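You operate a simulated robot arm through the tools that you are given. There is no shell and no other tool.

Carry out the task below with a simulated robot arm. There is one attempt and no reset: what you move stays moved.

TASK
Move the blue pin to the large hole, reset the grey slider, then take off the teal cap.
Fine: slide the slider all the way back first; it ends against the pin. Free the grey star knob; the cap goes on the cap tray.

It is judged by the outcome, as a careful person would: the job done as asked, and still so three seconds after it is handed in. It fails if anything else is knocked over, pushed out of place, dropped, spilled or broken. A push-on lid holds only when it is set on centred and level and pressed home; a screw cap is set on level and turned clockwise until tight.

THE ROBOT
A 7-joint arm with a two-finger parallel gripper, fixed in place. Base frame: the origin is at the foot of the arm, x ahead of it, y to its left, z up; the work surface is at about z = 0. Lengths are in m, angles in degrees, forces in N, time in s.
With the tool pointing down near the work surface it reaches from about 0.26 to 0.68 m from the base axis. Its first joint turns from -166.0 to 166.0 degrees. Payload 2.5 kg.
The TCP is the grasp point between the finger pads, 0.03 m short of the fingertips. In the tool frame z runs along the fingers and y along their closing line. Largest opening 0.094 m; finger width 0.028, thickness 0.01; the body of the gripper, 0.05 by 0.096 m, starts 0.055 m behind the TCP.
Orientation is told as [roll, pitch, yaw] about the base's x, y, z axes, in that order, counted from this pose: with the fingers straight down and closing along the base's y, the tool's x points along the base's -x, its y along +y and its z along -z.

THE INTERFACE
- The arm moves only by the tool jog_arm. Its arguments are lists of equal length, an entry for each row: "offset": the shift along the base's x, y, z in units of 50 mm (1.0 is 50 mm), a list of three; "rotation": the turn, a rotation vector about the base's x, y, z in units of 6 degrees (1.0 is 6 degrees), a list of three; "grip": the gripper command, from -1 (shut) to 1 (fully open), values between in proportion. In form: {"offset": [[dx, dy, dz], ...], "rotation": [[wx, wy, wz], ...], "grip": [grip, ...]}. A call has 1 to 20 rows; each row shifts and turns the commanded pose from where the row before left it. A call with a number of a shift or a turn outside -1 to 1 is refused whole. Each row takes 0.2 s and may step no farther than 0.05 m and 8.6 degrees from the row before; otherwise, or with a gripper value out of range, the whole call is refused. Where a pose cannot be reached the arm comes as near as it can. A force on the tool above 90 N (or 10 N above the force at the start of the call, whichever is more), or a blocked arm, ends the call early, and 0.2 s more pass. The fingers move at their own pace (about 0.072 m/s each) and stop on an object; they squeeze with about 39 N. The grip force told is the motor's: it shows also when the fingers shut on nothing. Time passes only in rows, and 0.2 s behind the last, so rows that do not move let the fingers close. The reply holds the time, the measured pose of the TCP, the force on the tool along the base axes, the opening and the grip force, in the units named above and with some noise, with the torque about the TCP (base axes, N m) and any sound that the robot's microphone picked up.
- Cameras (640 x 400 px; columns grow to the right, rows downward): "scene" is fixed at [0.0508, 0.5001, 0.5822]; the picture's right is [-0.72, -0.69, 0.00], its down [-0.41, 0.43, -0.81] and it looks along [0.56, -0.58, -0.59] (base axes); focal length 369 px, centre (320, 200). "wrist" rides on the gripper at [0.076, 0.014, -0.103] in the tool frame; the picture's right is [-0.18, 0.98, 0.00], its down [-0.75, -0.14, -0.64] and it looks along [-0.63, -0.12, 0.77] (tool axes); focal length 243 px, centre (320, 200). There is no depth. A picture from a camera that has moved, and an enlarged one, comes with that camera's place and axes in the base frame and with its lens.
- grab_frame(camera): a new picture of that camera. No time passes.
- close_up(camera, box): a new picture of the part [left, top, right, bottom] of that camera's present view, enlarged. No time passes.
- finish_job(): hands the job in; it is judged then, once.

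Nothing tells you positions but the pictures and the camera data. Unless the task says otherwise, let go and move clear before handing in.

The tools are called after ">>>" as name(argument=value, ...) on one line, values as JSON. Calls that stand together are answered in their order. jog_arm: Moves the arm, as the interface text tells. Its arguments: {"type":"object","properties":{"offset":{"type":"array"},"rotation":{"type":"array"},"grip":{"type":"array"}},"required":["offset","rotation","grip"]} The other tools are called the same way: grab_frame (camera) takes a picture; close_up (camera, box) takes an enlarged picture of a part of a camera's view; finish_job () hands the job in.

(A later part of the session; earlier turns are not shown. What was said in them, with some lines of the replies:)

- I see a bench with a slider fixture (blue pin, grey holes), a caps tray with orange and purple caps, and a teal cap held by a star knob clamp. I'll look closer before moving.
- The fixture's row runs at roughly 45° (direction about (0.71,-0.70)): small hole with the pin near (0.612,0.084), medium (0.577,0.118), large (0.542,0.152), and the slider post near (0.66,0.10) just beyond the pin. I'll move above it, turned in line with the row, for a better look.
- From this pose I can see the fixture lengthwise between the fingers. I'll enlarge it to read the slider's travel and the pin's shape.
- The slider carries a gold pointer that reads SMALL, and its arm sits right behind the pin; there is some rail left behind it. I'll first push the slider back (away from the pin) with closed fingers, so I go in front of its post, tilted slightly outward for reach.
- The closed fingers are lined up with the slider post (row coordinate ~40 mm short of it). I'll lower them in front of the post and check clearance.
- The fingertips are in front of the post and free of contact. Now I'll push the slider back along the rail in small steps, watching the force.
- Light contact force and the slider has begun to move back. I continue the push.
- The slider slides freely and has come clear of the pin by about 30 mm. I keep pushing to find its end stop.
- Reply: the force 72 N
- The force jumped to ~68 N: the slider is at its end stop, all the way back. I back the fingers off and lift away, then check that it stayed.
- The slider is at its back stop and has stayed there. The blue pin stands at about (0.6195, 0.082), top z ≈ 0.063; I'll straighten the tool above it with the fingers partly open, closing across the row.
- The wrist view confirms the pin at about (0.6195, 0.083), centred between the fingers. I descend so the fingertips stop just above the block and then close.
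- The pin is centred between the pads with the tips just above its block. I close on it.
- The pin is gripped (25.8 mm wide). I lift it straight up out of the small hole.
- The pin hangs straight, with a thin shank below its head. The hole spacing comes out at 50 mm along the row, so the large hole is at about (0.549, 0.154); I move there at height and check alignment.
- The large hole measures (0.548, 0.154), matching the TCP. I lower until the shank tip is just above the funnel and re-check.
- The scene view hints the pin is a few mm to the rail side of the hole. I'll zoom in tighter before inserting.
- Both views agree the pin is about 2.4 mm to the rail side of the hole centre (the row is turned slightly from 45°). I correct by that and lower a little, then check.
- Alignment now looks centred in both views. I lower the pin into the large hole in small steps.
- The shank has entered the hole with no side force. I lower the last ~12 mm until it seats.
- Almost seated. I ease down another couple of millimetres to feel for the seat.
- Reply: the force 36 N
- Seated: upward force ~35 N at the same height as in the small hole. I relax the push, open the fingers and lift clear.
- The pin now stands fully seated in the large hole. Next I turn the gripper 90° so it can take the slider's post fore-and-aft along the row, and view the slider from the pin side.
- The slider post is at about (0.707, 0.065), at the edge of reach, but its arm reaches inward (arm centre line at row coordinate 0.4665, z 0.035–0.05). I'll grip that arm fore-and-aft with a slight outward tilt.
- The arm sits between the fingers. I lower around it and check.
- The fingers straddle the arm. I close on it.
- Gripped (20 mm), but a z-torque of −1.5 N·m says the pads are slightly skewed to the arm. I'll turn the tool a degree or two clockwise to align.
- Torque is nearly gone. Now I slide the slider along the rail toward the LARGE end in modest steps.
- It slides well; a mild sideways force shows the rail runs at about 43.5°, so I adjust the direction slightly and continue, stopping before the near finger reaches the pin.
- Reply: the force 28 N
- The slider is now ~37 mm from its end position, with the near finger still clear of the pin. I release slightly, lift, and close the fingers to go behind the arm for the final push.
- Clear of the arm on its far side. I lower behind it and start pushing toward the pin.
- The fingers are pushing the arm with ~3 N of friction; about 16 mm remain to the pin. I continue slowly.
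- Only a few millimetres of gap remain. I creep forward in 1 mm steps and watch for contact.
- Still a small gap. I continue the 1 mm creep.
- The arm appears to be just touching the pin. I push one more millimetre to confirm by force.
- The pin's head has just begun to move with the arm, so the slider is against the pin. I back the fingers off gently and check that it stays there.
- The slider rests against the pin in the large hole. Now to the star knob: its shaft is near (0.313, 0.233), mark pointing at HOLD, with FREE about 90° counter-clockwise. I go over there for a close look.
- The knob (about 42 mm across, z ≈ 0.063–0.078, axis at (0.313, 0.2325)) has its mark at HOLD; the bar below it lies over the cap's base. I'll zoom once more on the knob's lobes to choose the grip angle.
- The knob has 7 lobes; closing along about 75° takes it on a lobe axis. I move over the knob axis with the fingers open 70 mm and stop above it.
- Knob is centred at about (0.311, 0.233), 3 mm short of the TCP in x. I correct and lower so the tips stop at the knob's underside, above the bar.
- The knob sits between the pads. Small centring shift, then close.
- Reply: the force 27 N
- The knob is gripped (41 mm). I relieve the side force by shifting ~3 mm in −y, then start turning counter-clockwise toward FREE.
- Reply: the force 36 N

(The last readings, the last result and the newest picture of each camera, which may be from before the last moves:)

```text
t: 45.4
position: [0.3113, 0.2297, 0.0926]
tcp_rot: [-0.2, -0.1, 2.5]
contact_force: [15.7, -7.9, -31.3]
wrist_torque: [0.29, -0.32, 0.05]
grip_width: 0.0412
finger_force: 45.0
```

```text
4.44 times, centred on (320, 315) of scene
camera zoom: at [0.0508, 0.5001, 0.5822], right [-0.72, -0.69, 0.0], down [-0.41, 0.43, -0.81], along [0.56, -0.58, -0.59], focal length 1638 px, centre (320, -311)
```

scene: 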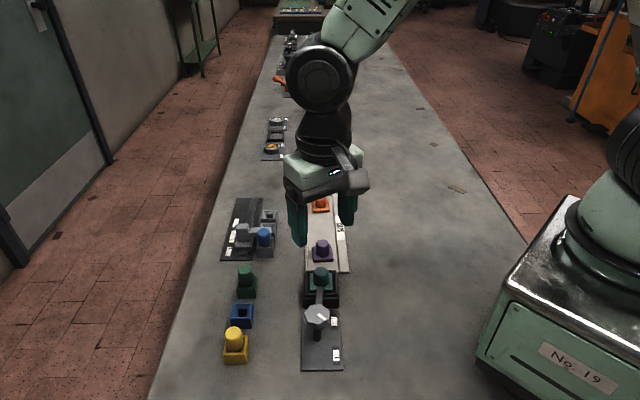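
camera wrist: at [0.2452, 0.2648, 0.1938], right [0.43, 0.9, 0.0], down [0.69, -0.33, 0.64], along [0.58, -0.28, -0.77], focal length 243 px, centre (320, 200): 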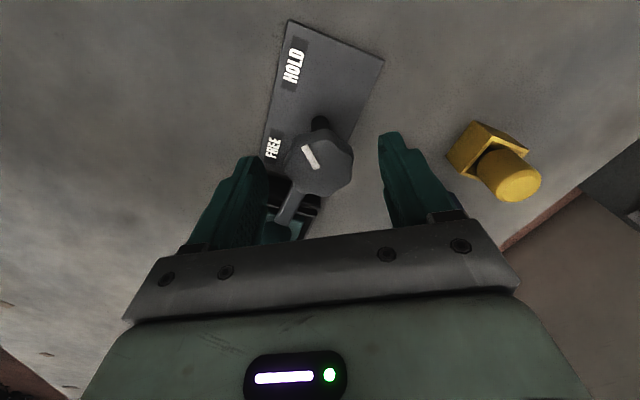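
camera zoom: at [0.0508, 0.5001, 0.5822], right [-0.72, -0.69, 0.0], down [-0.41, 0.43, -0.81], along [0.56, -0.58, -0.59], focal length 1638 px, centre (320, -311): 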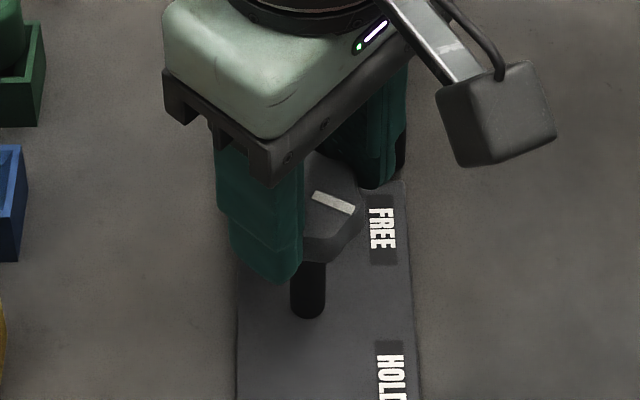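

The knob turns with the fingers (17° so far) and the bar hasn't visibly moved yet. There is a downward pull on the tool, so I let it down 1 mm while turning further.

>>> jog_arm(offset=[[-0.02, 0.01, -0.04], [0, 0, 0], [0, 0, 0], [0, 0, 0]], rotation=[[0, 0, 0], [0, 0, 0.8], [0, 0, 0.8], [0, 0, 0]], grip=[-1, -1, -1, -1])

>>> close_up(camera="wrist", box=[200, 80, 410, 240])

>>> close_up(camera="scene", box=[280, 260, 360, 360])

```text
t: 46.4
position: [0.3108, 0.2297, 0.0917]
tcp_rot: [-0.3, -0.2, 12.0]
contact_force: [14.8, -22.2, 41.5]
wrist_torque: [-0.41, -0.53, -0.08]
grip_width: 0.0416
finger_force: 45.2
```

```text
2.50 times, centred on (305, 160) of wrist
camera zoom: at [0.2349, 0.2278, 0.1925], right [-0.02, 1.0, -0.01], down [0.76, 0.02, 0.65], along [0.65, 0.01, -0.76], focal length 606 px, centre (358, 300)
```

zoom: 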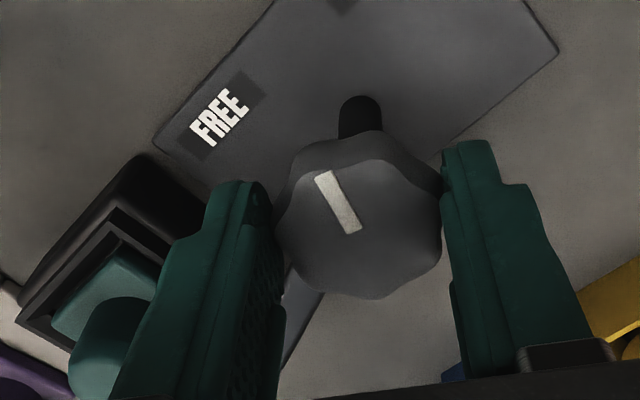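

```text
4.00 times, centred on (320, 310) of scene
camera zoom: at [0.0508, 0.5001, 0.5822], right [-0.72, -0.69, 0.0], down [-0.41, 0.43, -0.81], along [0.56, -0.58, -0.59], focal length 1474 px, centre (320, -240)
```

zoom: 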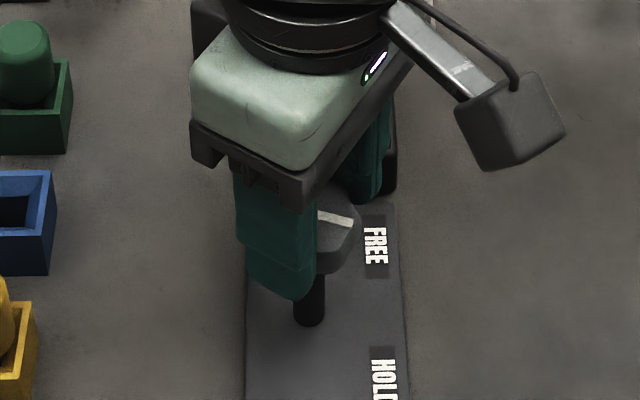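

The bar swings together with the knob, away from the cap. I trim the small side and vertical forces and keep turning.

>>> jog_arm(offset=[[0.01, -0.016, 0.022], [0, 0, 0], [0, 0, 0], [0, 0, 0], [0, 0, 0]], rotation=[[0, 0, 0], [0, 0, 0.8], [0, 0, 0.8], [0, 0, 0.8], [0, 0, 0]], grip=[-1, -1, -1, -1, -1])

>>> close_up(camera="wrist", box=[200, 60, 440, 240])

>>> close_up(camera="scene", box=[270, 250, 370, 360])

```text
t: 47.6
position: [0.3116, 0.2291, 0.0909]
tcp_rot: [-0.4, -0.3, 26.5]
contact_force: [32.1, -2.2, -14.5]
wrist_torque: [0.3, -0.55, -0.04]
grip_width: 0.0413
finger_force: 45.2
```

```text
2.22 times, centred on (320, 150) of wrist
camera zoom: at [0.238, 0.2075, 0.1924], right [-0.27, 0.96, 0.0], down [0.73, 0.21, 0.65], along [0.62, 0.17, -0.76], focal length 539 px, centre (320, 311)
```

zoom: 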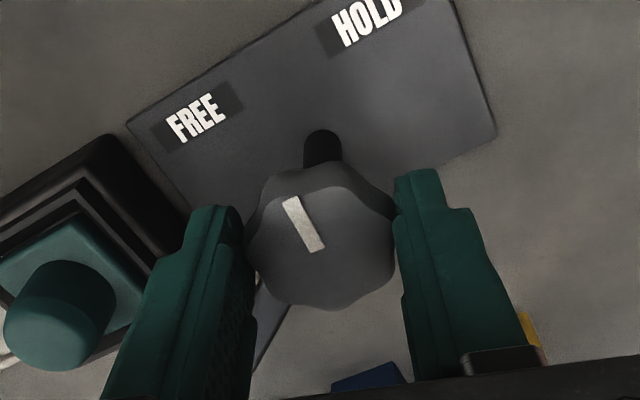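

```text
3.64 times, centred on (320, 305) of scene
camera zoom: at [0.0508, 0.5001, 0.5822], right [-0.72, -0.69, 0.0], down [-0.41, 0.43, -0.81], along [0.56, -0.58, -0.59], focal length 1340 px, centre (320, -182)
```

zoom: 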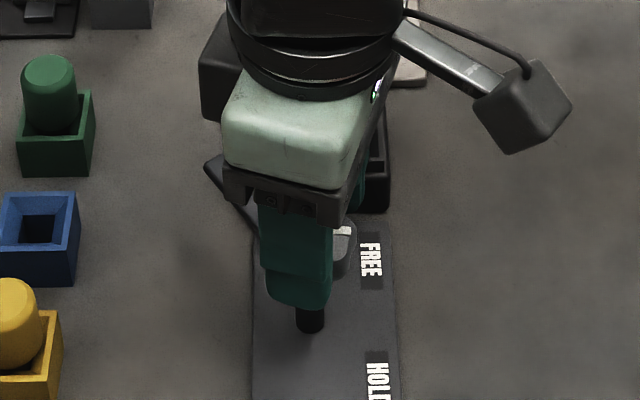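

About 41° turned; the bar has swung clear of the cap to the left. I trim and continue toward FREE.

>>> jog_arm(offset=[[0.02, 0, -0.006], [0, 0, 0], [0, 0, 0], [0, 0, 0], [0, 0, 0], [0, 0, 0]], rotation=[[0, 0, 0], [0, 0, 0.8], [0, 0, 0.8], [0, 0, 0.8], [0, 0, 0.8], [0, 0, 0]], grip=[-1, -1, -1, -1, -1, -1])

>>> close_up(camera="wrist", box=[200, 60, 440, 240])

>>> close_up(camera="scene", box=[270, 250, 370, 360])

```text
t: 49.0
position: [0.3117, 0.2266, 0.0912]
tcp_rot: [-0.5, -0.1, 45.5]
contact_force: [25.7, -15.2, 7.9]
wrist_torque: [0.05, -0.51, -0.11]
grip_width: 0.0416
finger_force: 45.0
```

```text
2.22 times, centred on (320, 150) of wrist
camera zoom: at [0.2498, 0.1835, 0.1927], right [-0.57, 0.82, -0.01], down [0.62, 0.44, 0.64], along [0.53, 0.36, -0.77], focal length 539 px, centre (320, 311)
```

zoom: 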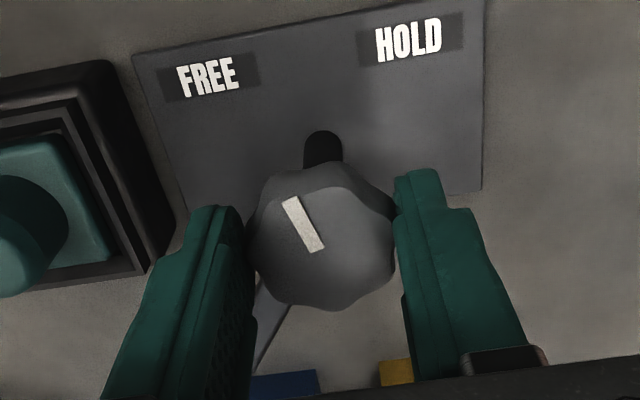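

```text
3.64 times, centred on (320, 305) of scene
camera zoom: at [0.0508, 0.5001, 0.5822], right [-0.72, -0.69, 0.0], down [-0.41, 0.43, -0.81], along [0.56, -0.58, -0.59], focal length 1340 px, centre (320, -182)
```

zoom: 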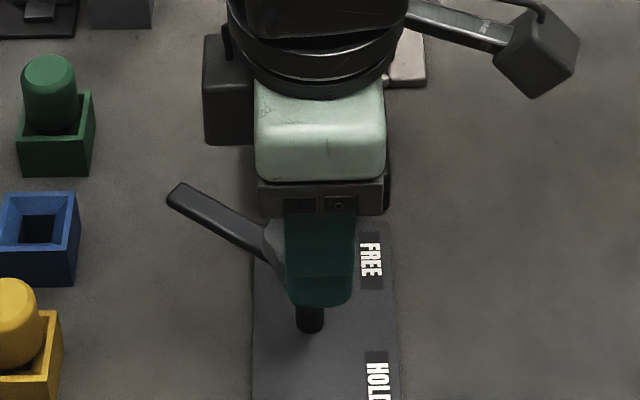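

60° turned and the bar is well clear. I continue the last part toward FREE.

>>> jog_arm(offset=[[0.016, -0.01, 0], [0, 0, 0], [0, 0, 0], [0, 0, 0], [0, 0, 0], [0, 0, 0]], rotation=[[0, 0, 0], [0, 0, 0.8], [0, 0, 0.8], [0, 0, 0.8], [0, 0, 0.8], [0, 0, 0]], grip=[-1, -1, -1, -1, -1, -1])

>>> close_up(camera="wrist", box=[200, 60, 440, 240])

>>> close_up(camera="scene", box=[270, 250, 370, 360])

```text
t: 50.4
position: [0.3122, 0.2259, 0.0909]
tcp_rot: [-0.3, 0.3, 64.8]
contact_force: [18.6, -25.3, 24.9]
wrist_torque: [-0.31, -0.45, -0.11]
grip_width: 0.0416
finger_force: 45.1
```

```text
2.22 times, centred on (320, 150) of wrist
camera zoom: at [0.2687, 0.1645, 0.1928], right [-0.81, 0.59, -0.01], down [0.45, 0.63, 0.64], along [0.38, 0.52, -0.77], focal length 539 px, centre (320, 311)
```

zoom: 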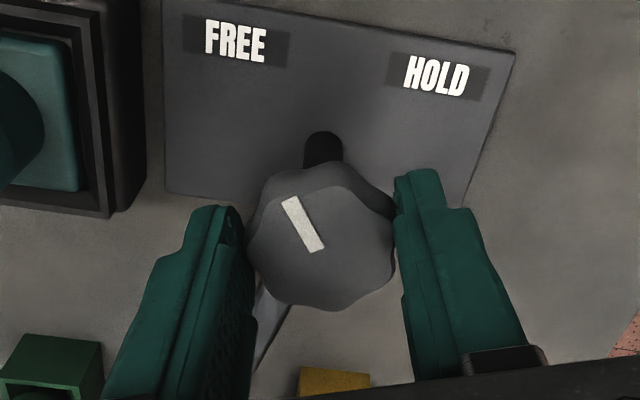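

```text
3.64 times, centred on (320, 305) of scene
camera zoom: at [0.0508, 0.5001, 0.5822], right [-0.72, -0.69, 0.0], down [-0.41, 0.43, -0.81], along [0.56, -0.58, -0.59], focal length 1340 px, centre (320, -182)
```

zoom: 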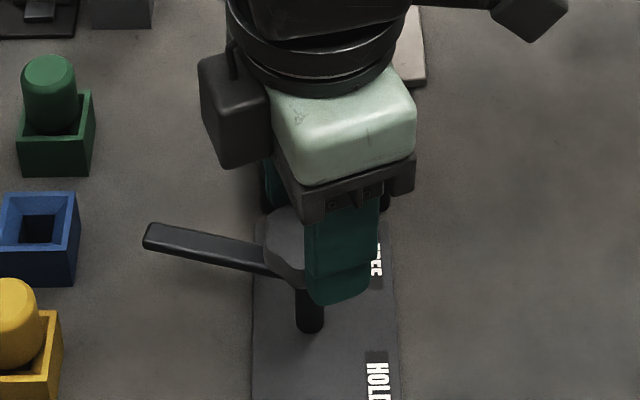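

80° turned; the mark is nearly at FREE. Another ~10°, watching for a stop.

>>> jog_arm(offset=[[0.012, -0.014, 0.006], [0, 0, 0], [0, 0, 0], [0, 0, 0]], rotation=[[0, 0, 0], [0, 0, 0.8], [0, 0, 0.8], [0, 0, 0]], grip=[-1, -1, -1, -1])

>>> close_up(camera="wrist", box=[200, 60, 440, 240])

>>> close_up(camera="scene", box=[270, 250, 370, 360])

```text
t: 51.4
position: [0.315, 0.2258, 0.0903]
tcp_rot: [-0.4, 0.1, 74.3]
contact_force: [22.5, -14.1, -5.3]
wrist_torque: [-0.81, -0.1, -0.12]
grip_width: 0.0412
finger_force: 44.5
```

```text
2.22 times, centred on (320, 150) of wrist
camera zoom: at [0.2805, 0.1572, 0.1927], right [-0.9, 0.44, -0.01], down [0.33, 0.69, 0.64], along [0.29, 0.57, -0.77], focal length 539 px, centre (320, 311)
```

zoom: 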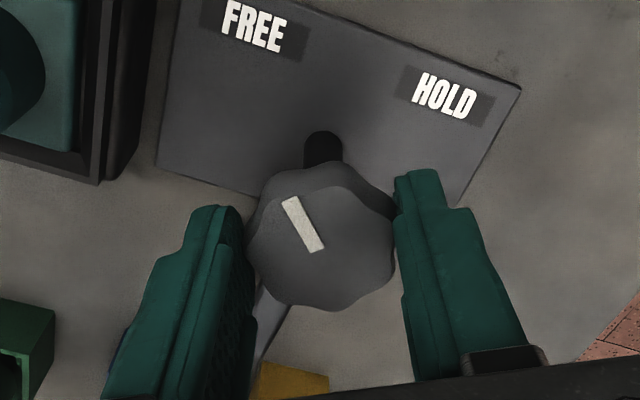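

```text
3.64 times, centred on (320, 305) of scene
camera zoom: at [0.0508, 0.5001, 0.5822], right [-0.72, -0.69, 0.0], down [-0.41, 0.43, -0.81], along [0.56, -0.58, -0.59], focal length 1340 px, centre (320, -182)
```

zoom: 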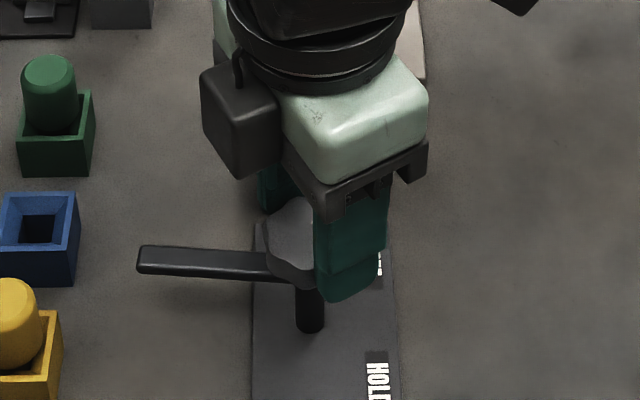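

The mark now points at the FREE label and the bar is across, clear of the cap. I give it a last 2–3°, then release and lift off.

>>> jog_arm(offset=[[0.01, -0.01, 0], [0, 0, 0], [0, 0, 0], [0, 0, 0], [0, 0, 0.5], [0, 0, 1], [0, 0, 1], [0, 0, 0]], rotation=[[0, 0, 0.4], [0, 0, 0], [0, 0, 0], [0, 0, 0], [0, 0, 0], [0, 0, 0], [0, 0, 0], [0, 0, 0]], grip=[-1, -1, 0.49, 0.49, 0.49, 0.49, 0.49, 0.49])

>>> grab_frame(camera="wrist")

>>> close_up(camera="scene", box=[260, 240, 360, 360])

```text
t: 53.2
position: [0.3131, 0.2285, 0.2155]
tcp_rot: [-0.3, 0.0, 76.9]
contact_force: [0.3, 0.4, -0.4]
wrist_torque: [0.01, 0.01, -0.01]
grip_width: 0.0698
finger_force: 0.1
```

```text
taken
camera wrist: at [0.2834, 0.158, 0.3181], right [-0.92, 0.4, 0.0], down [0.31, 0.7, 0.64], along [0.26, 0.59, -0.77], focal length 243 px, centre (320, 200)
```

wrist: 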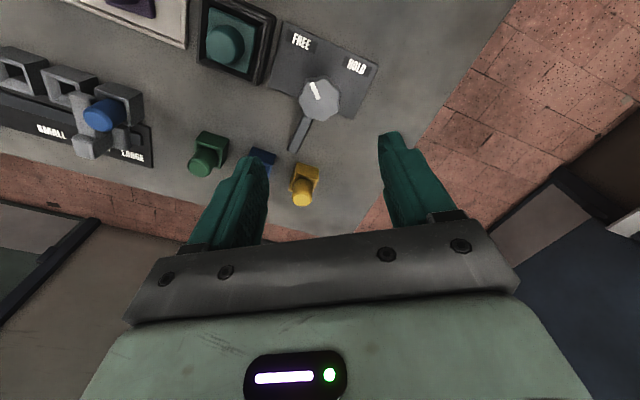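

```text
3.33 times, centred on (310, 300) of scene
camera zoom: at [0.0508, 0.5001, 0.5822], right [-0.72, -0.69, 0.0], down [-0.41, 0.43, -0.81], along [0.56, -0.58, -0.59], focal length 1229 px, centre (353, -133)
```

zoom: 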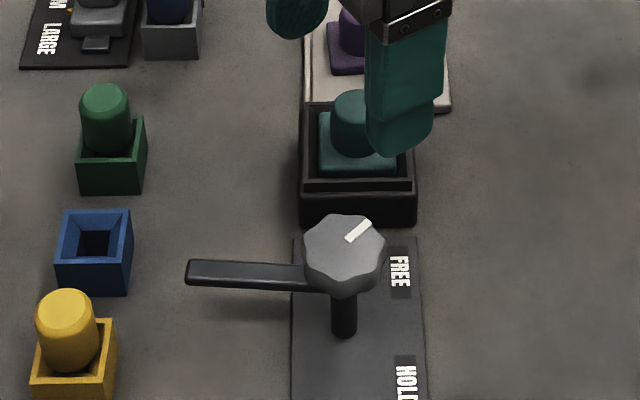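

The knob is released with its mark at the FREE side and the bar swung off the cap. Let me verify the pointing closely from above.

>>> close_up(camera="wrist", box=[270, 20, 390, 150])

>>> close_up(camera="wrist", box=[80, 0, 300, 120])

```text
3.08 times, centred on (330, 85) of wrist
camera zoom: at [0.2834, 0.158, 0.3181], right [-0.92, 0.4, 0.0], down [0.31, 0.7, 0.64], along [0.26, 0.59, -0.77], focal length 746 px, centre (289, 554)
```

zoom: 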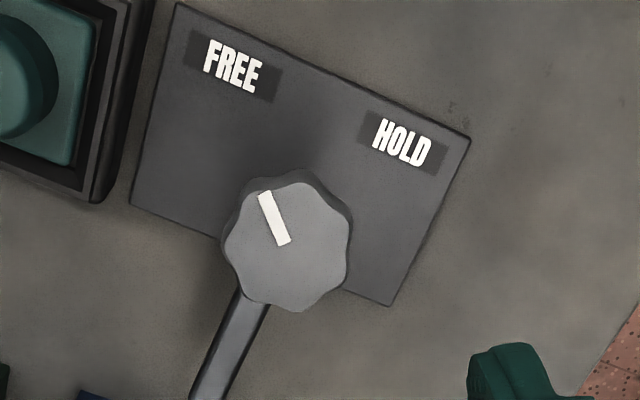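

```text
2.91 times, centred on (190, 60) of wrist
camera zoom: at [0.2834, 0.158, 0.3181], right [-0.92, 0.4, 0.0], down [0.31, 0.7, 0.64], along [0.26, 0.59, -0.77], focal length 706 px, centre (698, 607)
```

zoom: 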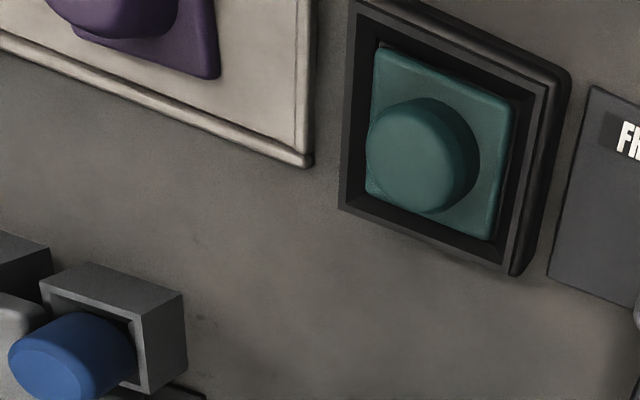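

The mark points at FREE. The teal cap's handle is at about (0.378, 0.155), top z ≈ 0.07, diameter ~28 mm. I move above it with the fingers partly open.

>>> jog_arm(offset=[[0.217, -0.245, -0.285], [0.217, -0.245, -0.285], [0.217, -0.245, -0.285], [0.217, -0.245, -0.285], [0.217, -0.245, -0.285], [0.217, -0.245, -0.285], [0, 0, 0]], rotation=[[0, 0, -0.886], [0, 0, -0.886], [0, 0, -0.886], [0, 0, -0.886], [0, 0, -0.886], [0, 0, -0.886], [0, 0, 0]], grip=[0.28, 0.28, 0.28, 0.28, 0.28, 0.28, 0.28])

>>> grab_frame(camera="wrist")

>>> close_up(camera="scene", box=[260, 190, 380, 340])

```text
t: 54.8
position: [0.3761, 0.1523, 0.1299]
tcp_rot: [-0.3, -0.1, 45.0]
contact_force: [0.2, -0.3, 0.2]
wrist_torque: [0.04, -0.02, 0.02]
grip_width: 0.0602
finger_force: 0.1
```

```text
taken
camera wrist: at [0.3141, 0.1098, 0.2321], right [-0.56, 0.83, 0.0], down [0.63, 0.43, 0.64], along [0.53, 0.36, -0.77], focal length 243 px, centre (320, 200)
```

wrist: 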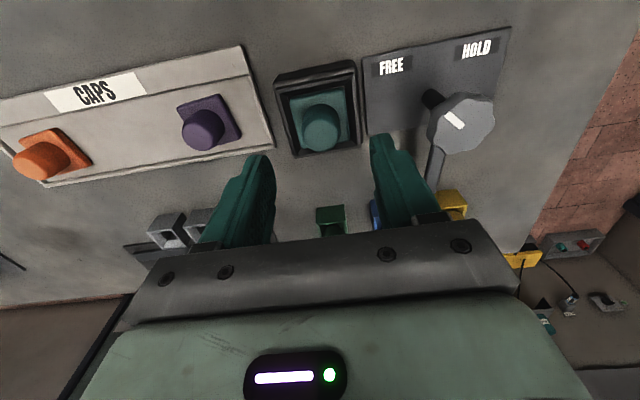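

```text
2.67 times, centred on (320, 265) of scene
camera zoom: at [0.0508, 0.5001, 0.5822], right [-0.72, -0.69, 0.0], down [-0.41, 0.43, -0.81], along [0.56, -0.58, -0.59], focal length 983 px, centre (320, 27)
```

zoom: 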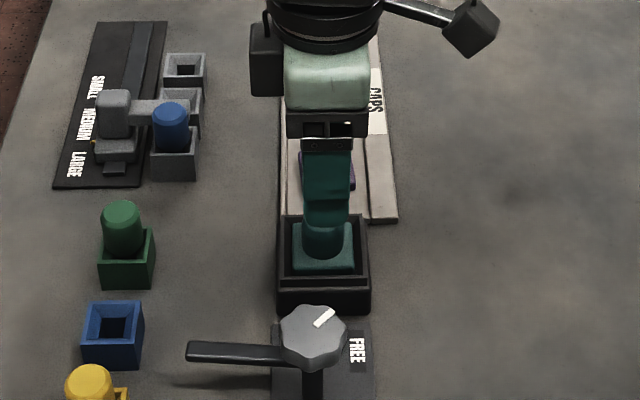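

Handle is centred under the gripper (within ~1–2 mm). I lower to grip height.

>>> jog_arm(offset=[[0, 0, -0.5], [0, 0, -0.54], [0, 0, 0]], rotation=[[0, 0, 0], [0, 0, 0], [0, 0, 0]], grip=[0.28, 0.28, 0.28])

>>> close_up(camera="wrist", box=[220, 80, 420, 240])

>>> close_up(camera="scene", box=[280, 240, 360, 330])

```text
t: 55.6
position: [0.3769, 0.1532, 0.0788]
tcp_rot: [-0.2, 0.0, 45.0]
contact_force: [0.0, 1.5, 0.0]
wrist_torque: [0.0, -0.01, 0.01]
grip_width: 0.0602
finger_force: 0.0
```

```text
2.50 times, centred on (320, 160) of wrist
camera zoom: at [0.3152, 0.1104, 0.1799], right [-0.56, 0.83, 0.0], down [0.63, 0.43, 0.64], along [0.53, 0.36, -0.77], focal length 606 px, centre (320, 300)
```

zoom: 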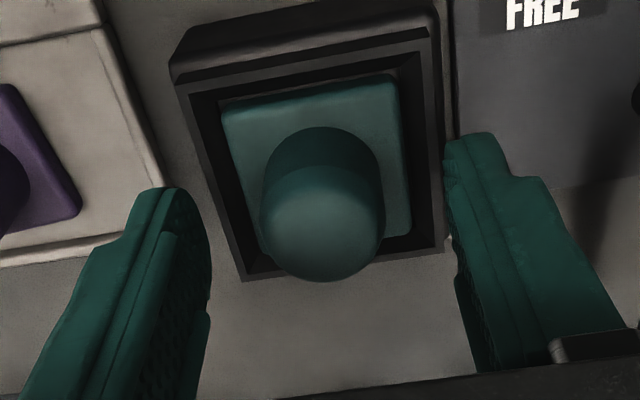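

```text
4.44 times, centred on (320, 285) of scene
camera zoom: at [0.0508, 0.5001, 0.5822], right [-0.72, -0.69, 0.0], down [-0.41, 0.43, -0.81], along [0.56, -0.58, -0.59], focal length 1638 px, centre (320, -178)
```

zoom: 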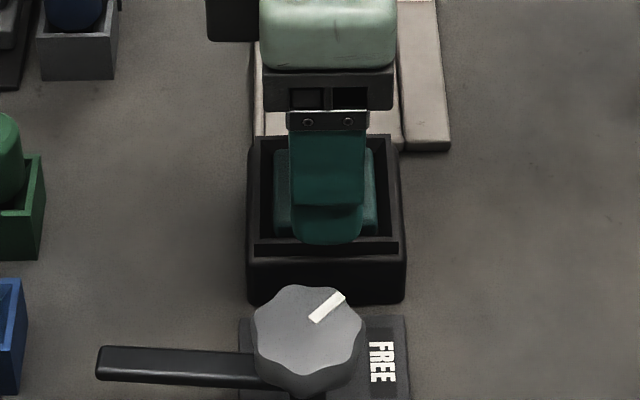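

The handle is centred between the fingers. Closing.

>>> jog_arm(offset=[[0, 0, 0], [0, 0, 0], [0, 0, 0], [0, 0, 0]], rotation=[[0, 0, 0], [0, 0, 0], [0, 0, 0], [0, 0, 0]], grip=[-1, -1, -1, -1])

>>> close_up(camera="wrist", box=[220, 80, 420, 240])

```text
t: 56.6
position: [0.3784, 0.1535, 0.0785]
tcp_rot: [-0.3, -0.1, 45.0]
contact_force: [0.4, 0.1, 0.8]
wrist_torque: [0.0, -0.04, -0.03]
grip_width: 0.0283
finger_force: 39.4
```

```text
2.50 times, centred on (320, 160) of wrist
camera zoom: at [0.3151, 0.1104, 0.1802], right [-0.56, 0.83, 0.0], down [0.63, 0.43, 0.64], along [0.53, 0.36, -0.77], focal length 606 px, centre (320, 300)
```

zoom: 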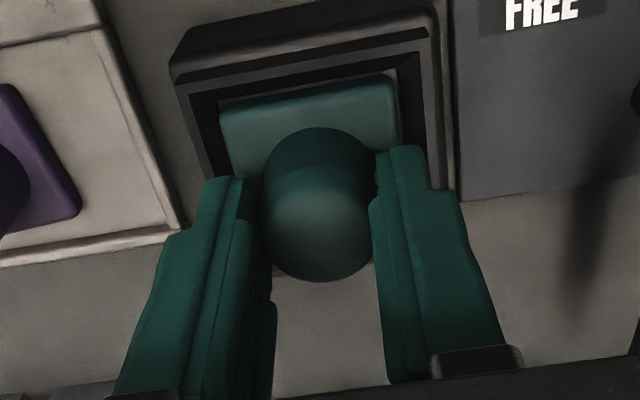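

Gripped (28 mm). I lift straight up, gently at first.

>>> jog_arm(offset=[[0, 0, 0.1], [0, 0, 0.2], [0, 0, 0.4], [0, 0, 0.6], [0, 0, 0.7], [0, 0, 0]], rotation=[[0, 0, 0], [0, 0, 0], [0, 0, 0], [0, 0, 0], [0, 0, 0], [0, 0, 0]], grip=[-1, -1, -1, -1, -1, -1])

>>> grab_frame(camera="wrist")

>>> close_up(camera="scene", box=[260, 190, 380, 340])

```text
t: 58.0
position: [0.3787, 0.1524, 0.176]
tcp_rot: [-0.3, 0.0, 44.9]
contact_force: [-0.5, 0.6, 0.7]
wrist_torque: [-0.02, -0.03, 0.02]
grip_width: 0.0284
finger_force: 38.6
```

```text
taken
camera wrist: at [0.3163, 0.1093, 0.279], right [-0.56, 0.83, 0.0], down [0.63, 0.43, 0.64], along [0.53, 0.36, -0.77], focal length 243 px, centre (320, 200)
```

wrist: 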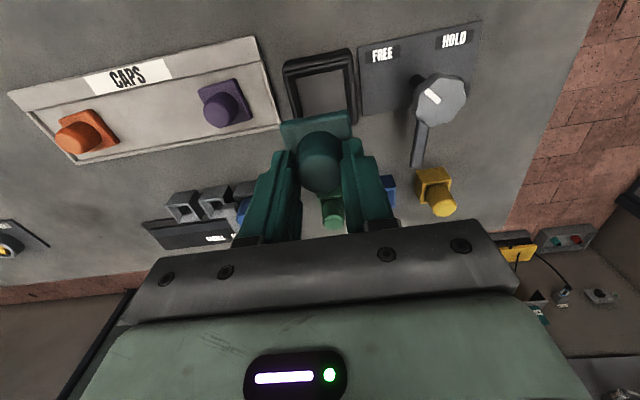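

```text
2.67 times, centred on (320, 265) of scene
camera zoom: at [0.0508, 0.5001, 0.5822], right [-0.72, -0.69, 0.0], down [-0.41, 0.43, -0.81], along [0.56, -0.58, -0.59], focal length 983 px, centre (320, 27)
```

zoom: 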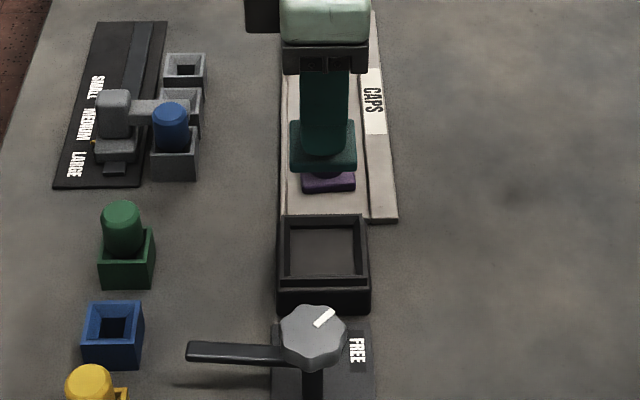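

The cap is off, hanging level. Now I measure the tray: it has purple near end and orange far end, with free space between.

>>> close_up(camera="wrist", box=[0, 20, 290, 200])

>>> close_up(camera="scene", box=[290, 180, 370, 280])

```text
2.21 times, centred on (145, 110) of wrist
camera zoom: at [0.3163, 0.1093, 0.279], right [-0.56, 0.83, 0.0], down [0.63, 0.43, 0.64], along [0.53, 0.36, -0.77], focal length 535 px, centre (706, 399)
```

zoom: 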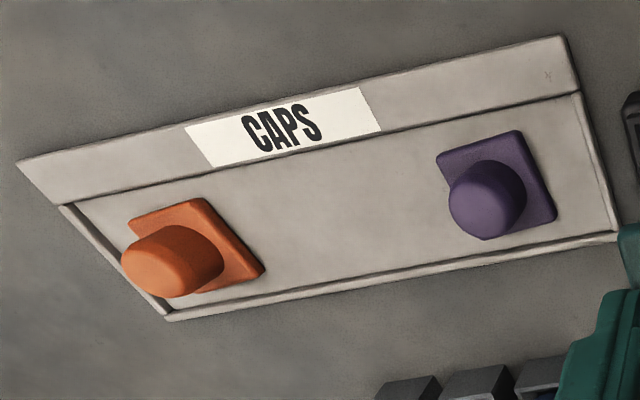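

```text
4.00 times, centred on (330, 230) of scene
camera zoom: at [0.0508, 0.5001, 0.5822], right [-0.72, -0.69, 0.0], down [-0.41, 0.43, -0.81], along [0.56, -0.58, -0.59], focal length 1474 px, centre (280, 80)
```

zoom: 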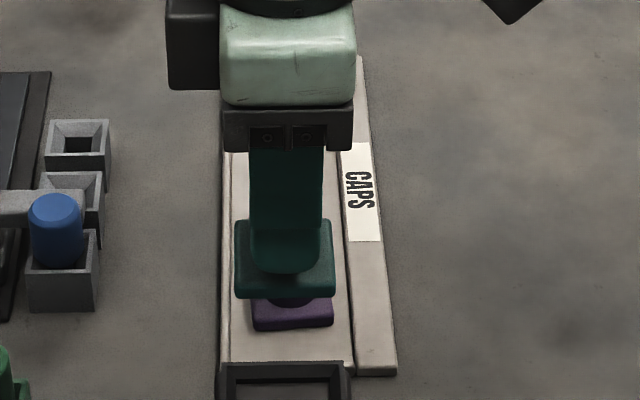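

Tray floor centre line and the gap midpoint come out at about (0.501, 0.019), roughly 80 mm from each neighbour. I carry the cap there at height.

>>> jog_arm(offset=[[0.407, -0.4433, 0], [0.407, -0.4433, 0], [0.407, -0.4433, 0], [0.407, -0.4433, 0], [0.407, -0.4433, 0], [0.407, -0.4433, 0], [0, 0, -0.5], [0, 0, 0]], rotation=[[0, 0, 0], [0, 0, 0], [0, 0, 0], [0, 0, 0], [0, 0, 0], [0, 0, 0], [0, 0, 0], [0, 0, 0]], grip=[-1, -1, -1, -1, -1, -1, -1, -1])

>>> grab_frame(camera="wrist")

>>> close_up(camera="scene", box=[270, 140, 370, 290])

```text
t: 59.8
position: [0.502, 0.0204, 0.1542]
tcp_rot: [-0.3, -0.1, 45.1]
contact_force: [0.3, 0.3, 0.3]
wrist_torque: [0.0, 0.02, 0.01]
grip_width: 0.0283
finger_force: 38.7
```

```text
taken
camera wrist: at [0.4379, -0.0224, 0.2565], right [-0.56, 0.83, 0.0], down [0.63, 0.43, 0.64], along [0.53, 0.36, -0.77], focal length 243 px, centre (320, 200)
```

wrist: 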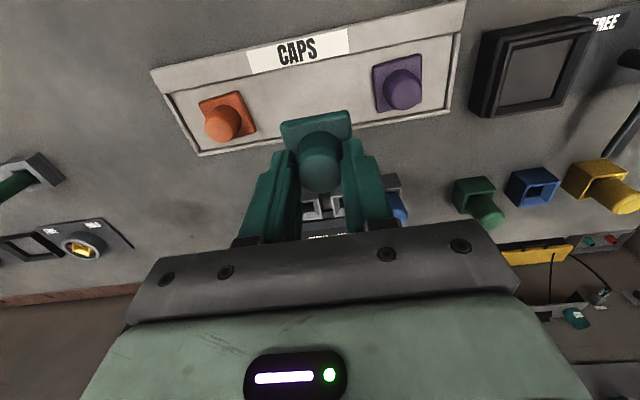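

```text
2.67 times, centred on (320, 215) of scene
camera zoom: at [0.0508, 0.5001, 0.5822], right [-0.72, -0.69, 0.0], down [-0.41, 0.43, -0.81], along [0.56, -0.58, -0.59], focal length 983 px, centre (320, 160)
```

zoom: 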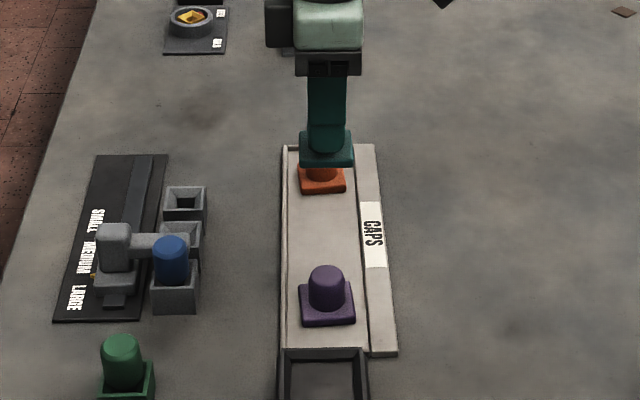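

Lateral position is on the tray's centre line (0.368 vs 0.369) with good clearance to both neighbours. I lower to just above the tray floor and check.

>>> jog_arm(offset=[[0.02, -0.02, -0.5], [0, 0, -0.5], [0, 0, -0.35], [0, 0, 0]], rotation=[[0, 0, 0], [0, 0, 0], [0, 0, 0], [0, 0, 0]], grip=[-1, -1, -1, -1])

>>> grab_frame(camera="wrist")

>>> close_up(camera="scene", box=[280, 170, 370, 280])

```text
t: 60.8
position: [0.5007, 0.0195, 0.0867]
tcp_rot: [-0.2, 0.0, 45.0]
contact_force: [0.0, -0.1, 0.2]
wrist_torque: [0.0, 0.0, 0.0]
grip_width: 0.0282
finger_force: 39.4
```

```text
taken
camera wrist: at [0.4381, -0.0228, 0.189], right [-0.56, 0.83, 0.0], down [0.63, 0.43, 0.64], along [0.53, 0.36, -0.77], focal length 243 px, centre (320, 200)
```

wrist: 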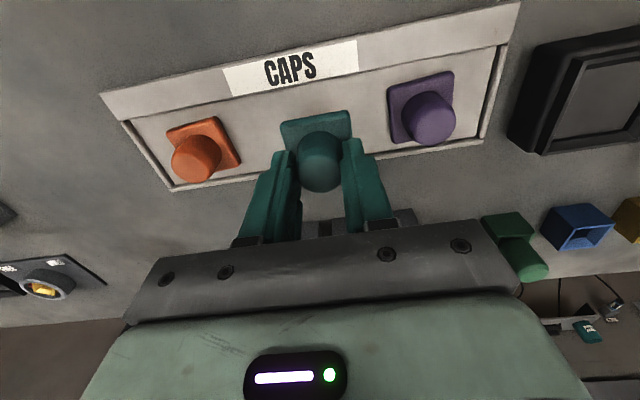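

```text
3.64 times, centred on (325, 225) of scene
camera zoom: at [0.0508, 0.5001, 0.5822], right [-0.72, -0.69, 0.0], down [-0.41, 0.43, -0.81], along [0.56, -0.58, -0.59], focal length 1340 px, centre (302, 109)
```

zoom: 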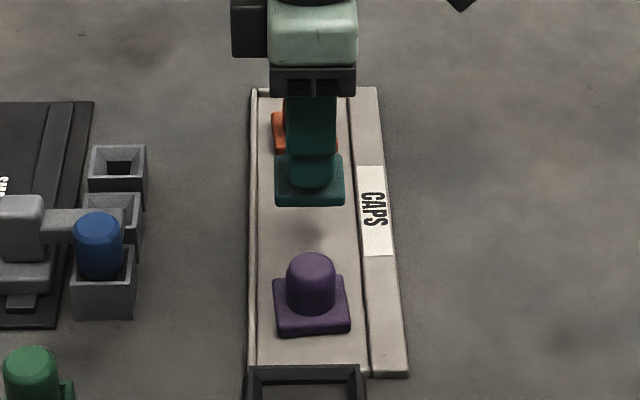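

Well placed between orange and purple. I lower slowly, feeling for the tray floor.

>>> jog_arm(offset=[[0, 0, -0.2], [0, 0, -0.14], [0, 0, -0.06], [0, 0, 0]], rotation=[[0, 0, 0], [0, 0, 0], [0, 0, 0], [0, 0, 0]], grip=[-1, -1, -1, -1])

>>> close_up(camera="scene", box=[290, 190, 350, 270])

```text
t: 61.8
position: [0.5008, 0.0195, 0.0657]
tcp_rot: [-0.3, 0.0, 45.0]
contact_force: [0.1, 0.3, -0.8]
wrist_torque: [-0.01, 0.01, -0.01]
grip_width: 0.028
finger_force: 39.0
```

```text
5.00 times, centred on (320, 230) of scene
camera zoom: at [0.0508, 0.5001, 0.5822], right [-0.72, -0.69, 0.0], down [-0.41, 0.43, -0.81], along [0.56, -0.58, -0.59], focal length 1843 px, centre (320, 50)
```

zoom: 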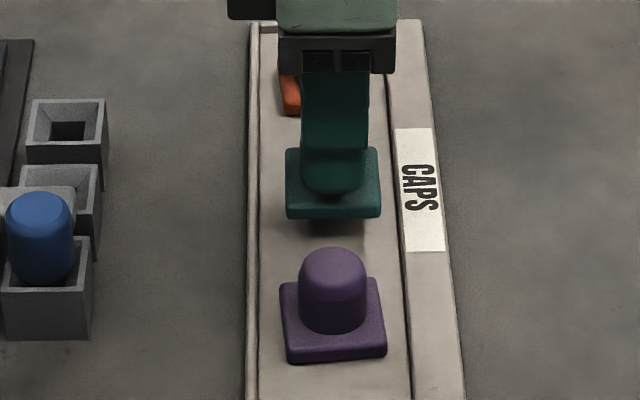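

Still slightly above the floor. I continue in 2 mm steps.

>>> jog_arm(offset=[[0, 0, -0.04], [0, 0, -0.04], [0, 0, -0.04], [0, 0, 0]], rotation=[[0, 0, 0], [0, 0, 0], [0, 0, 0], [0, 0, 0]], grip=[-1, -1, -1, -1])

>>> close_up(camera="scene", box=[290, 190, 350, 270])

```text
t: 62.8
position: [0.5007, 0.0205, 0.0597]
tcp_rot: [-0.3, 0.0, 45.0]
contact_force: [-0.4, -0.5, 0.3]
wrist_torque: [-0.02, -0.01, 0.01]
grip_width: 0.0283
finger_force: 39.7
```

```text
5.00 times, centred on (320, 230) of scene
camera zoom: at [0.0508, 0.5001, 0.5822], right [-0.72, -0.69, 0.0], down [-0.41, 0.43, -0.81], along [0.56, -0.58, -0.59], focal length 1843 px, centre (320, 50)
```

zoom: 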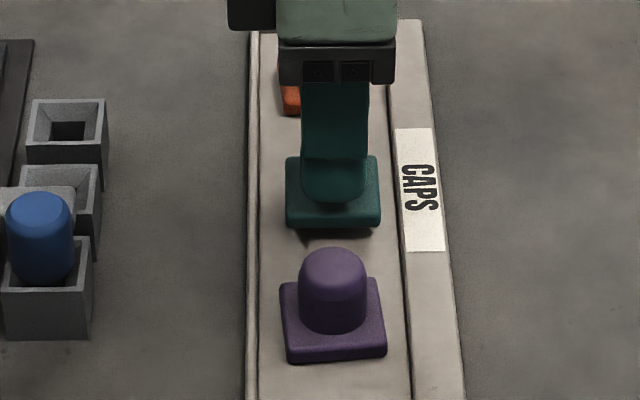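

No contact yet. Continuing with finer steps.

>>> jog_arm(offset=[[0, 0, -0.03], [0, 0, -0.02], [0, 0, -0.02], [0, 0, 0]], rotation=[[0, 0, 0], [0, 0, 0], [0, 0, 0], [0, 0, 0]], grip=[-1, -1, -1, -1])

>>> close_up(camera="scene", box=[290, 190, 350, 270])

```text
t: 63.8
position: [0.5012, 0.0198, 0.0571]
tcp_rot: [-0.3, 0.0, 44.9]
contact_force: [1.1, 0.3, -0.7]
wrist_torque: [0.0, 0.02, -0.02]
grip_width: 0.028
finger_force: 39.0
```

```text
5.00 times, centred on (320, 230) of scene
camera zoom: at [0.0508, 0.5001, 0.5822], right [-0.72, -0.69, 0.0], down [-0.41, 0.43, -0.81], along [0.56, -0.58, -0.59], focal length 1843 px, centre (320, 50)
```

zoom: 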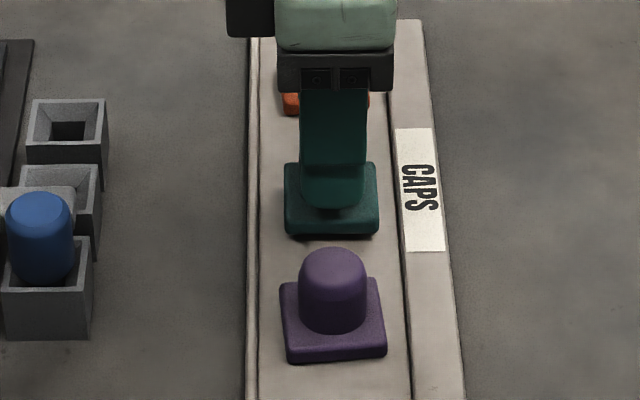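

The shadow under the cap is closing. A few more 1 mm steps.

>>> jog_arm(offset=[[0, 0, -0.02], [0, 0, -0.02], [0, 0, 0]], rotation=[[0, 0, 0], [0, 0, 0], [0, 0, 0]], grip=[-1, -1, -1])

>>> close_up(camera="scene", box=[290, 190, 350, 270])

```text
t: 64.6
position: [0.5003, 0.0205, 0.0556]
tcp_rot: [-0.2, 0.0, 45.0]
contact_force: [-0.9, -0.2, -0.8]
wrist_torque: [0.0, -0.02, 0.01]
grip_width: 0.0283
finger_force: 38.9
```

```text
5.00 times, centred on (320, 230) of scene
camera zoom: at [0.0508, 0.5001, 0.5822], right [-0.72, -0.69, 0.0], down [-0.41, 0.43, -0.81], along [0.56, -0.58, -0.59], focal length 1843 px, centre (320, 50)
```

zoom: 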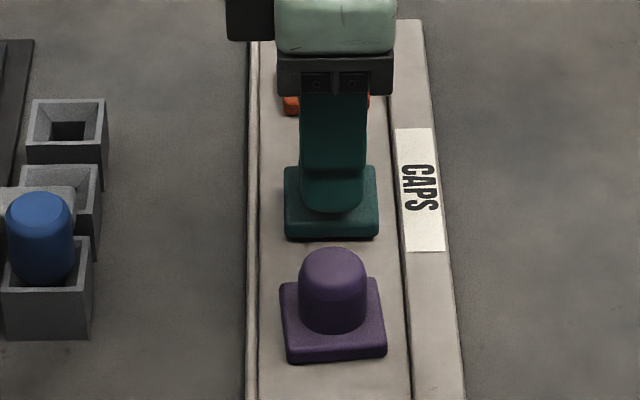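

>>> jog_arm(offset=[[0, 0, -0.02], [0, 0, -0.02], [0, 0, 0]], rotation=[[0, 0, 0], [0, 0, 0], [0, 0, 0]], grip=[-1, -1, -1])

>>> close_up(camera="scene", box=[290, 190, 350, 270])

```text
t: 65.4
position: [0.5011, 0.0208, 0.053]
tcp_rot: [-0.4, 0.0, 45.0]
contact_force: [-0.1, 0.0, -0.1]
wrist_torque: [0.01, -0.01, -0.02]
grip_width: 0.0283
finger_force: 39.1
```

```text
5.00 times, centred on (320, 230) of scene
camera zoom: at [0.0508, 0.5001, 0.5822], right [-0.72, -0.69, 0.0], down [-0.41, 0.43, -0.81], along [0.56, -0.58, -0.59], focal length 1843 px, centre (320, 50)
```

zoom: 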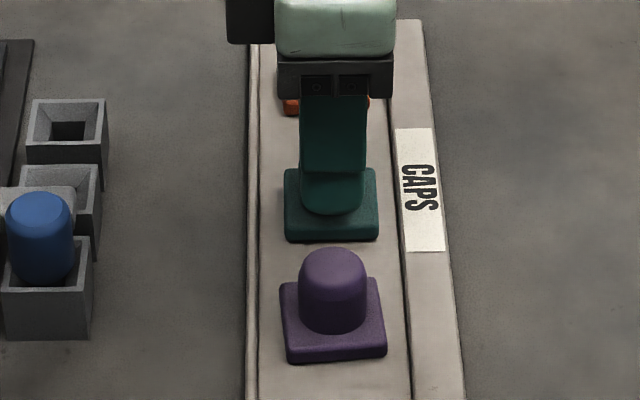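

Still no contact force, almost down. I proceed millimetre by millimetre.

>>> jog_arm(offset=[[0, 0, -0.02], [0, 0, 0]], rotation=[[0, 0, 0], [0, 0, 0]], grip=[-1, -1])

```text
t: 66.0
position: [0.5002, 0.0208, 0.0515]
tcp_rot: [-0.2, 0.1, 45.0]
contact_force: [0.1, 0.0, -0.7]
wrist_torque: [0.01, -0.01, 0.0]
grip_width: 0.0284
finger_force: 38.7
```

>>> jog_arm(offset=[[0, 0, -0.02], [0, 0, 0]], rotation=[[0, 0, 0], [0, 0, 0]], grip=[-1, -1])

>>> close_up(camera="scene", box=[300, 210, 345, 250])

```text
t: 66.6
position: [0.5023, 0.0203, 0.0523]
tcp_rot: [-0.3, 0.0, 45.0]
contact_force: [-5.2, -0.7, 18.7]
wrist_torque: [0.17, 0.53, 0.05]
grip_width: 0.0281
finger_force: 39.6
```

```text
10.00 times, centred on (322, 230) of scene
camera zoom: at [0.0508, 0.5001, 0.5822], right [-0.72, -0.69, 0.0], down [-0.41, 0.43, -0.81], along [0.56, -0.58, -0.59], focal length 3686 px, centre (295, -100)
```

zoom: 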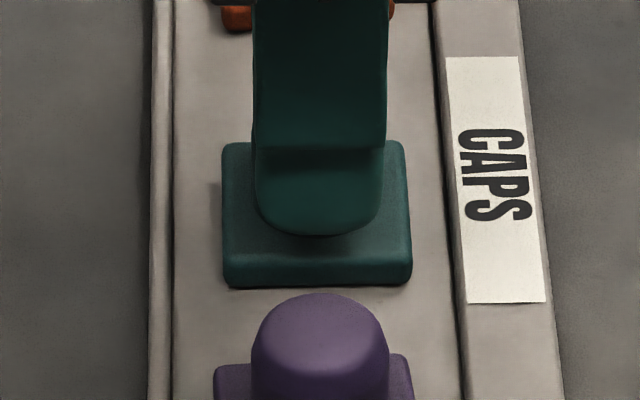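

Contact (19 N up): the cap is on the tray floor, level. I ease off, open the fingers and lift straight up.

>>> jog_arm(offset=[[0, 0, 0.01], [0, 0, 0], [0, 0, 0], [0, 0, 0.3], [0, 0, 0.8], [0, 0, 1], [0, 0, 1], [0, 0, 0]], rotation=[[0, 0, 0], [0, 0, 0], [0, 0, 0], [0, 0, 0], [0, 0, 0], [0, 0, 0], [0, 0, 0], [0, 0, 0]], grip=[-1, 0.1, 0.1, 0.1, 0.1, 0.1, 0.1, 0.1])

>>> grab_frame(camera="wrist")

>>> grab_frame(camera="scene")

>>> close_up(camera="scene", box=[210, 180, 370, 280])

```text
t: 68.4
position: [0.4994, 0.0217, 0.207]
tcp_rot: [-0.3, 0.1, 45.1]
contact_force: [-1.0, 0.3, -0.1]
wrist_torque: [-0.04, 0.01, 0.03]
grip_width: 0.0518
finger_force: 0.0
```

```text
taken
camera wrist: at [0.4378, -0.0221, 0.3084], right [-0.56, 0.83, 0.0], down [0.63, 0.43, 0.64], along [0.53, 0.36, -0.77], focal length 243 px, centre (320, 200)
```

wrist: 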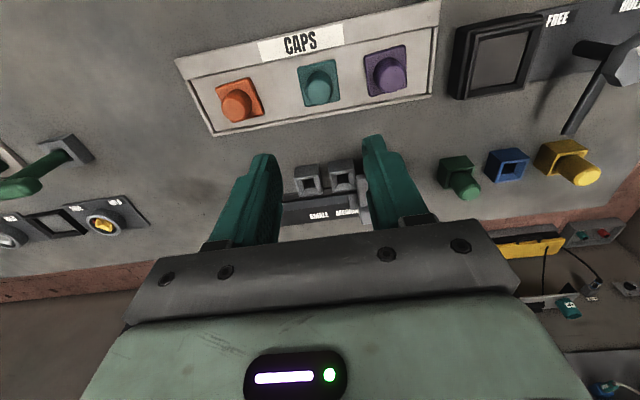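

```text
taken
```

scene: 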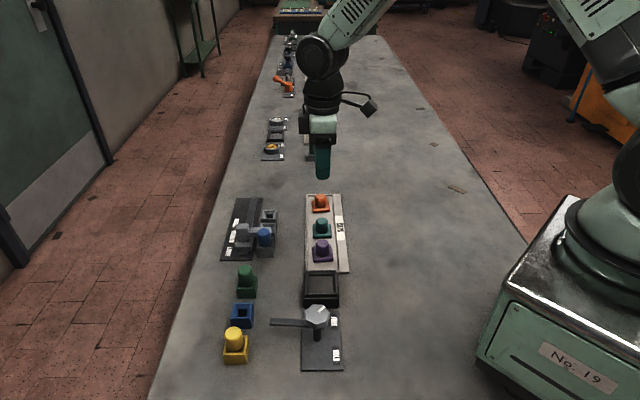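

```text
4.00 times, centred on (290, 230) of scene
camera zoom: at [0.0508, 0.5001, 0.5822], right [-0.72, -0.69, 0.0], down [-0.41, 0.43, -0.81], along [0.56, -0.58, -0.59], focal length 1474 px, centre (440, 80)
```

zoom: 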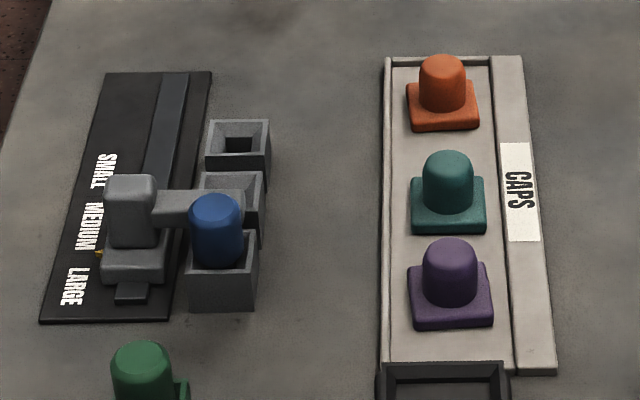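

The teal cap lies flat on the tray between its neighbours, and everything else stands as before. I make one last close check of the pin/slider contact and the knob.

>>> close_up(camera="scene", box=[230, 205, 300, 260])

>>> close_up(camera="scene", box=[260, 260, 360, 380])

```text
7.27 times, centred on (265, 232) of scene
camera zoom: at [0.0508, 0.5001, 0.5822], right [-0.72, -0.69, 0.0], down [-0.41, 0.43, -0.81], along [0.56, -0.58, -0.59], focal length 2681 px, centre (720, -36)
```

zoom: 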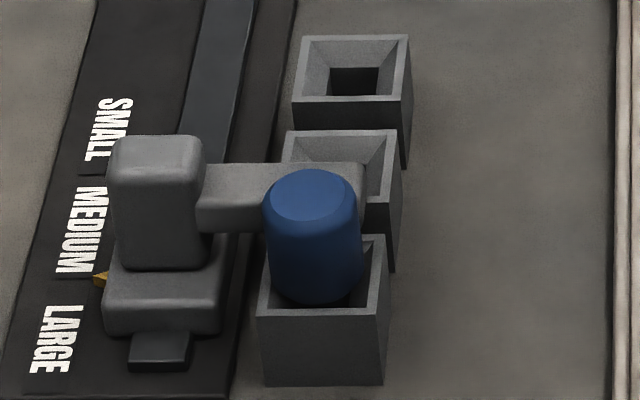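

```text
3.33 times, centred on (310, 320) of scene
camera zoom: at [0.0508, 0.5001, 0.5822], right [-0.72, -0.69, 0.0], down [-0.41, 0.43, -0.81], along [0.56, -0.58, -0.59], focal length 1229 px, centre (353, -200)
```

zoom: 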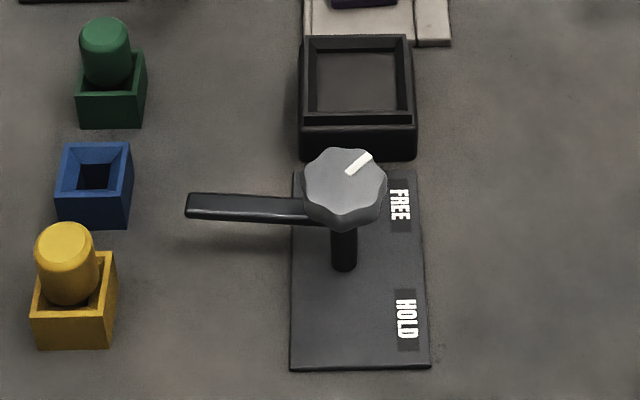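

Final state: the blue pin is in the large hole, the slider was taken to its back stop and then brought up against the pin, the knob's mark is at FREE, and the teal cap sits on the cap tray. The arm is clear, so I hand in the job.

>>> finish_job()

```text
The job is handed in.
```

I finished all three parts and handed the job in. The result hasn't come back.

- **Blue pin:** it is seated in the large hole. I lowered it until I felt it bottom out, at the same height it had in the small hole.
- **Grey slider:** I pushed it to its back stop first, then moved the pin, then brought the slider up until its arm touched the pin. The last millimetre of push moved the pin slightly in its hole, so it may be leaning a little. It still looked seated in the last picture.
- **Star knob:** I turned it about 92° anticlockwise. Its mark points at FREE, and the bar that held the cap has swung clear.
- **Teal cap:** it lies flat on the cap tray between the orange and purple caps, a little closer to the purple one.

The instruction to slide the slider "all the way back first" could be read two ways. I took it to mean retract the slider before moving the pin, then bring it up to the pin at the end.

In the final pictures nothing else had been moved or knocked over, and the arm was clear of the bench items.
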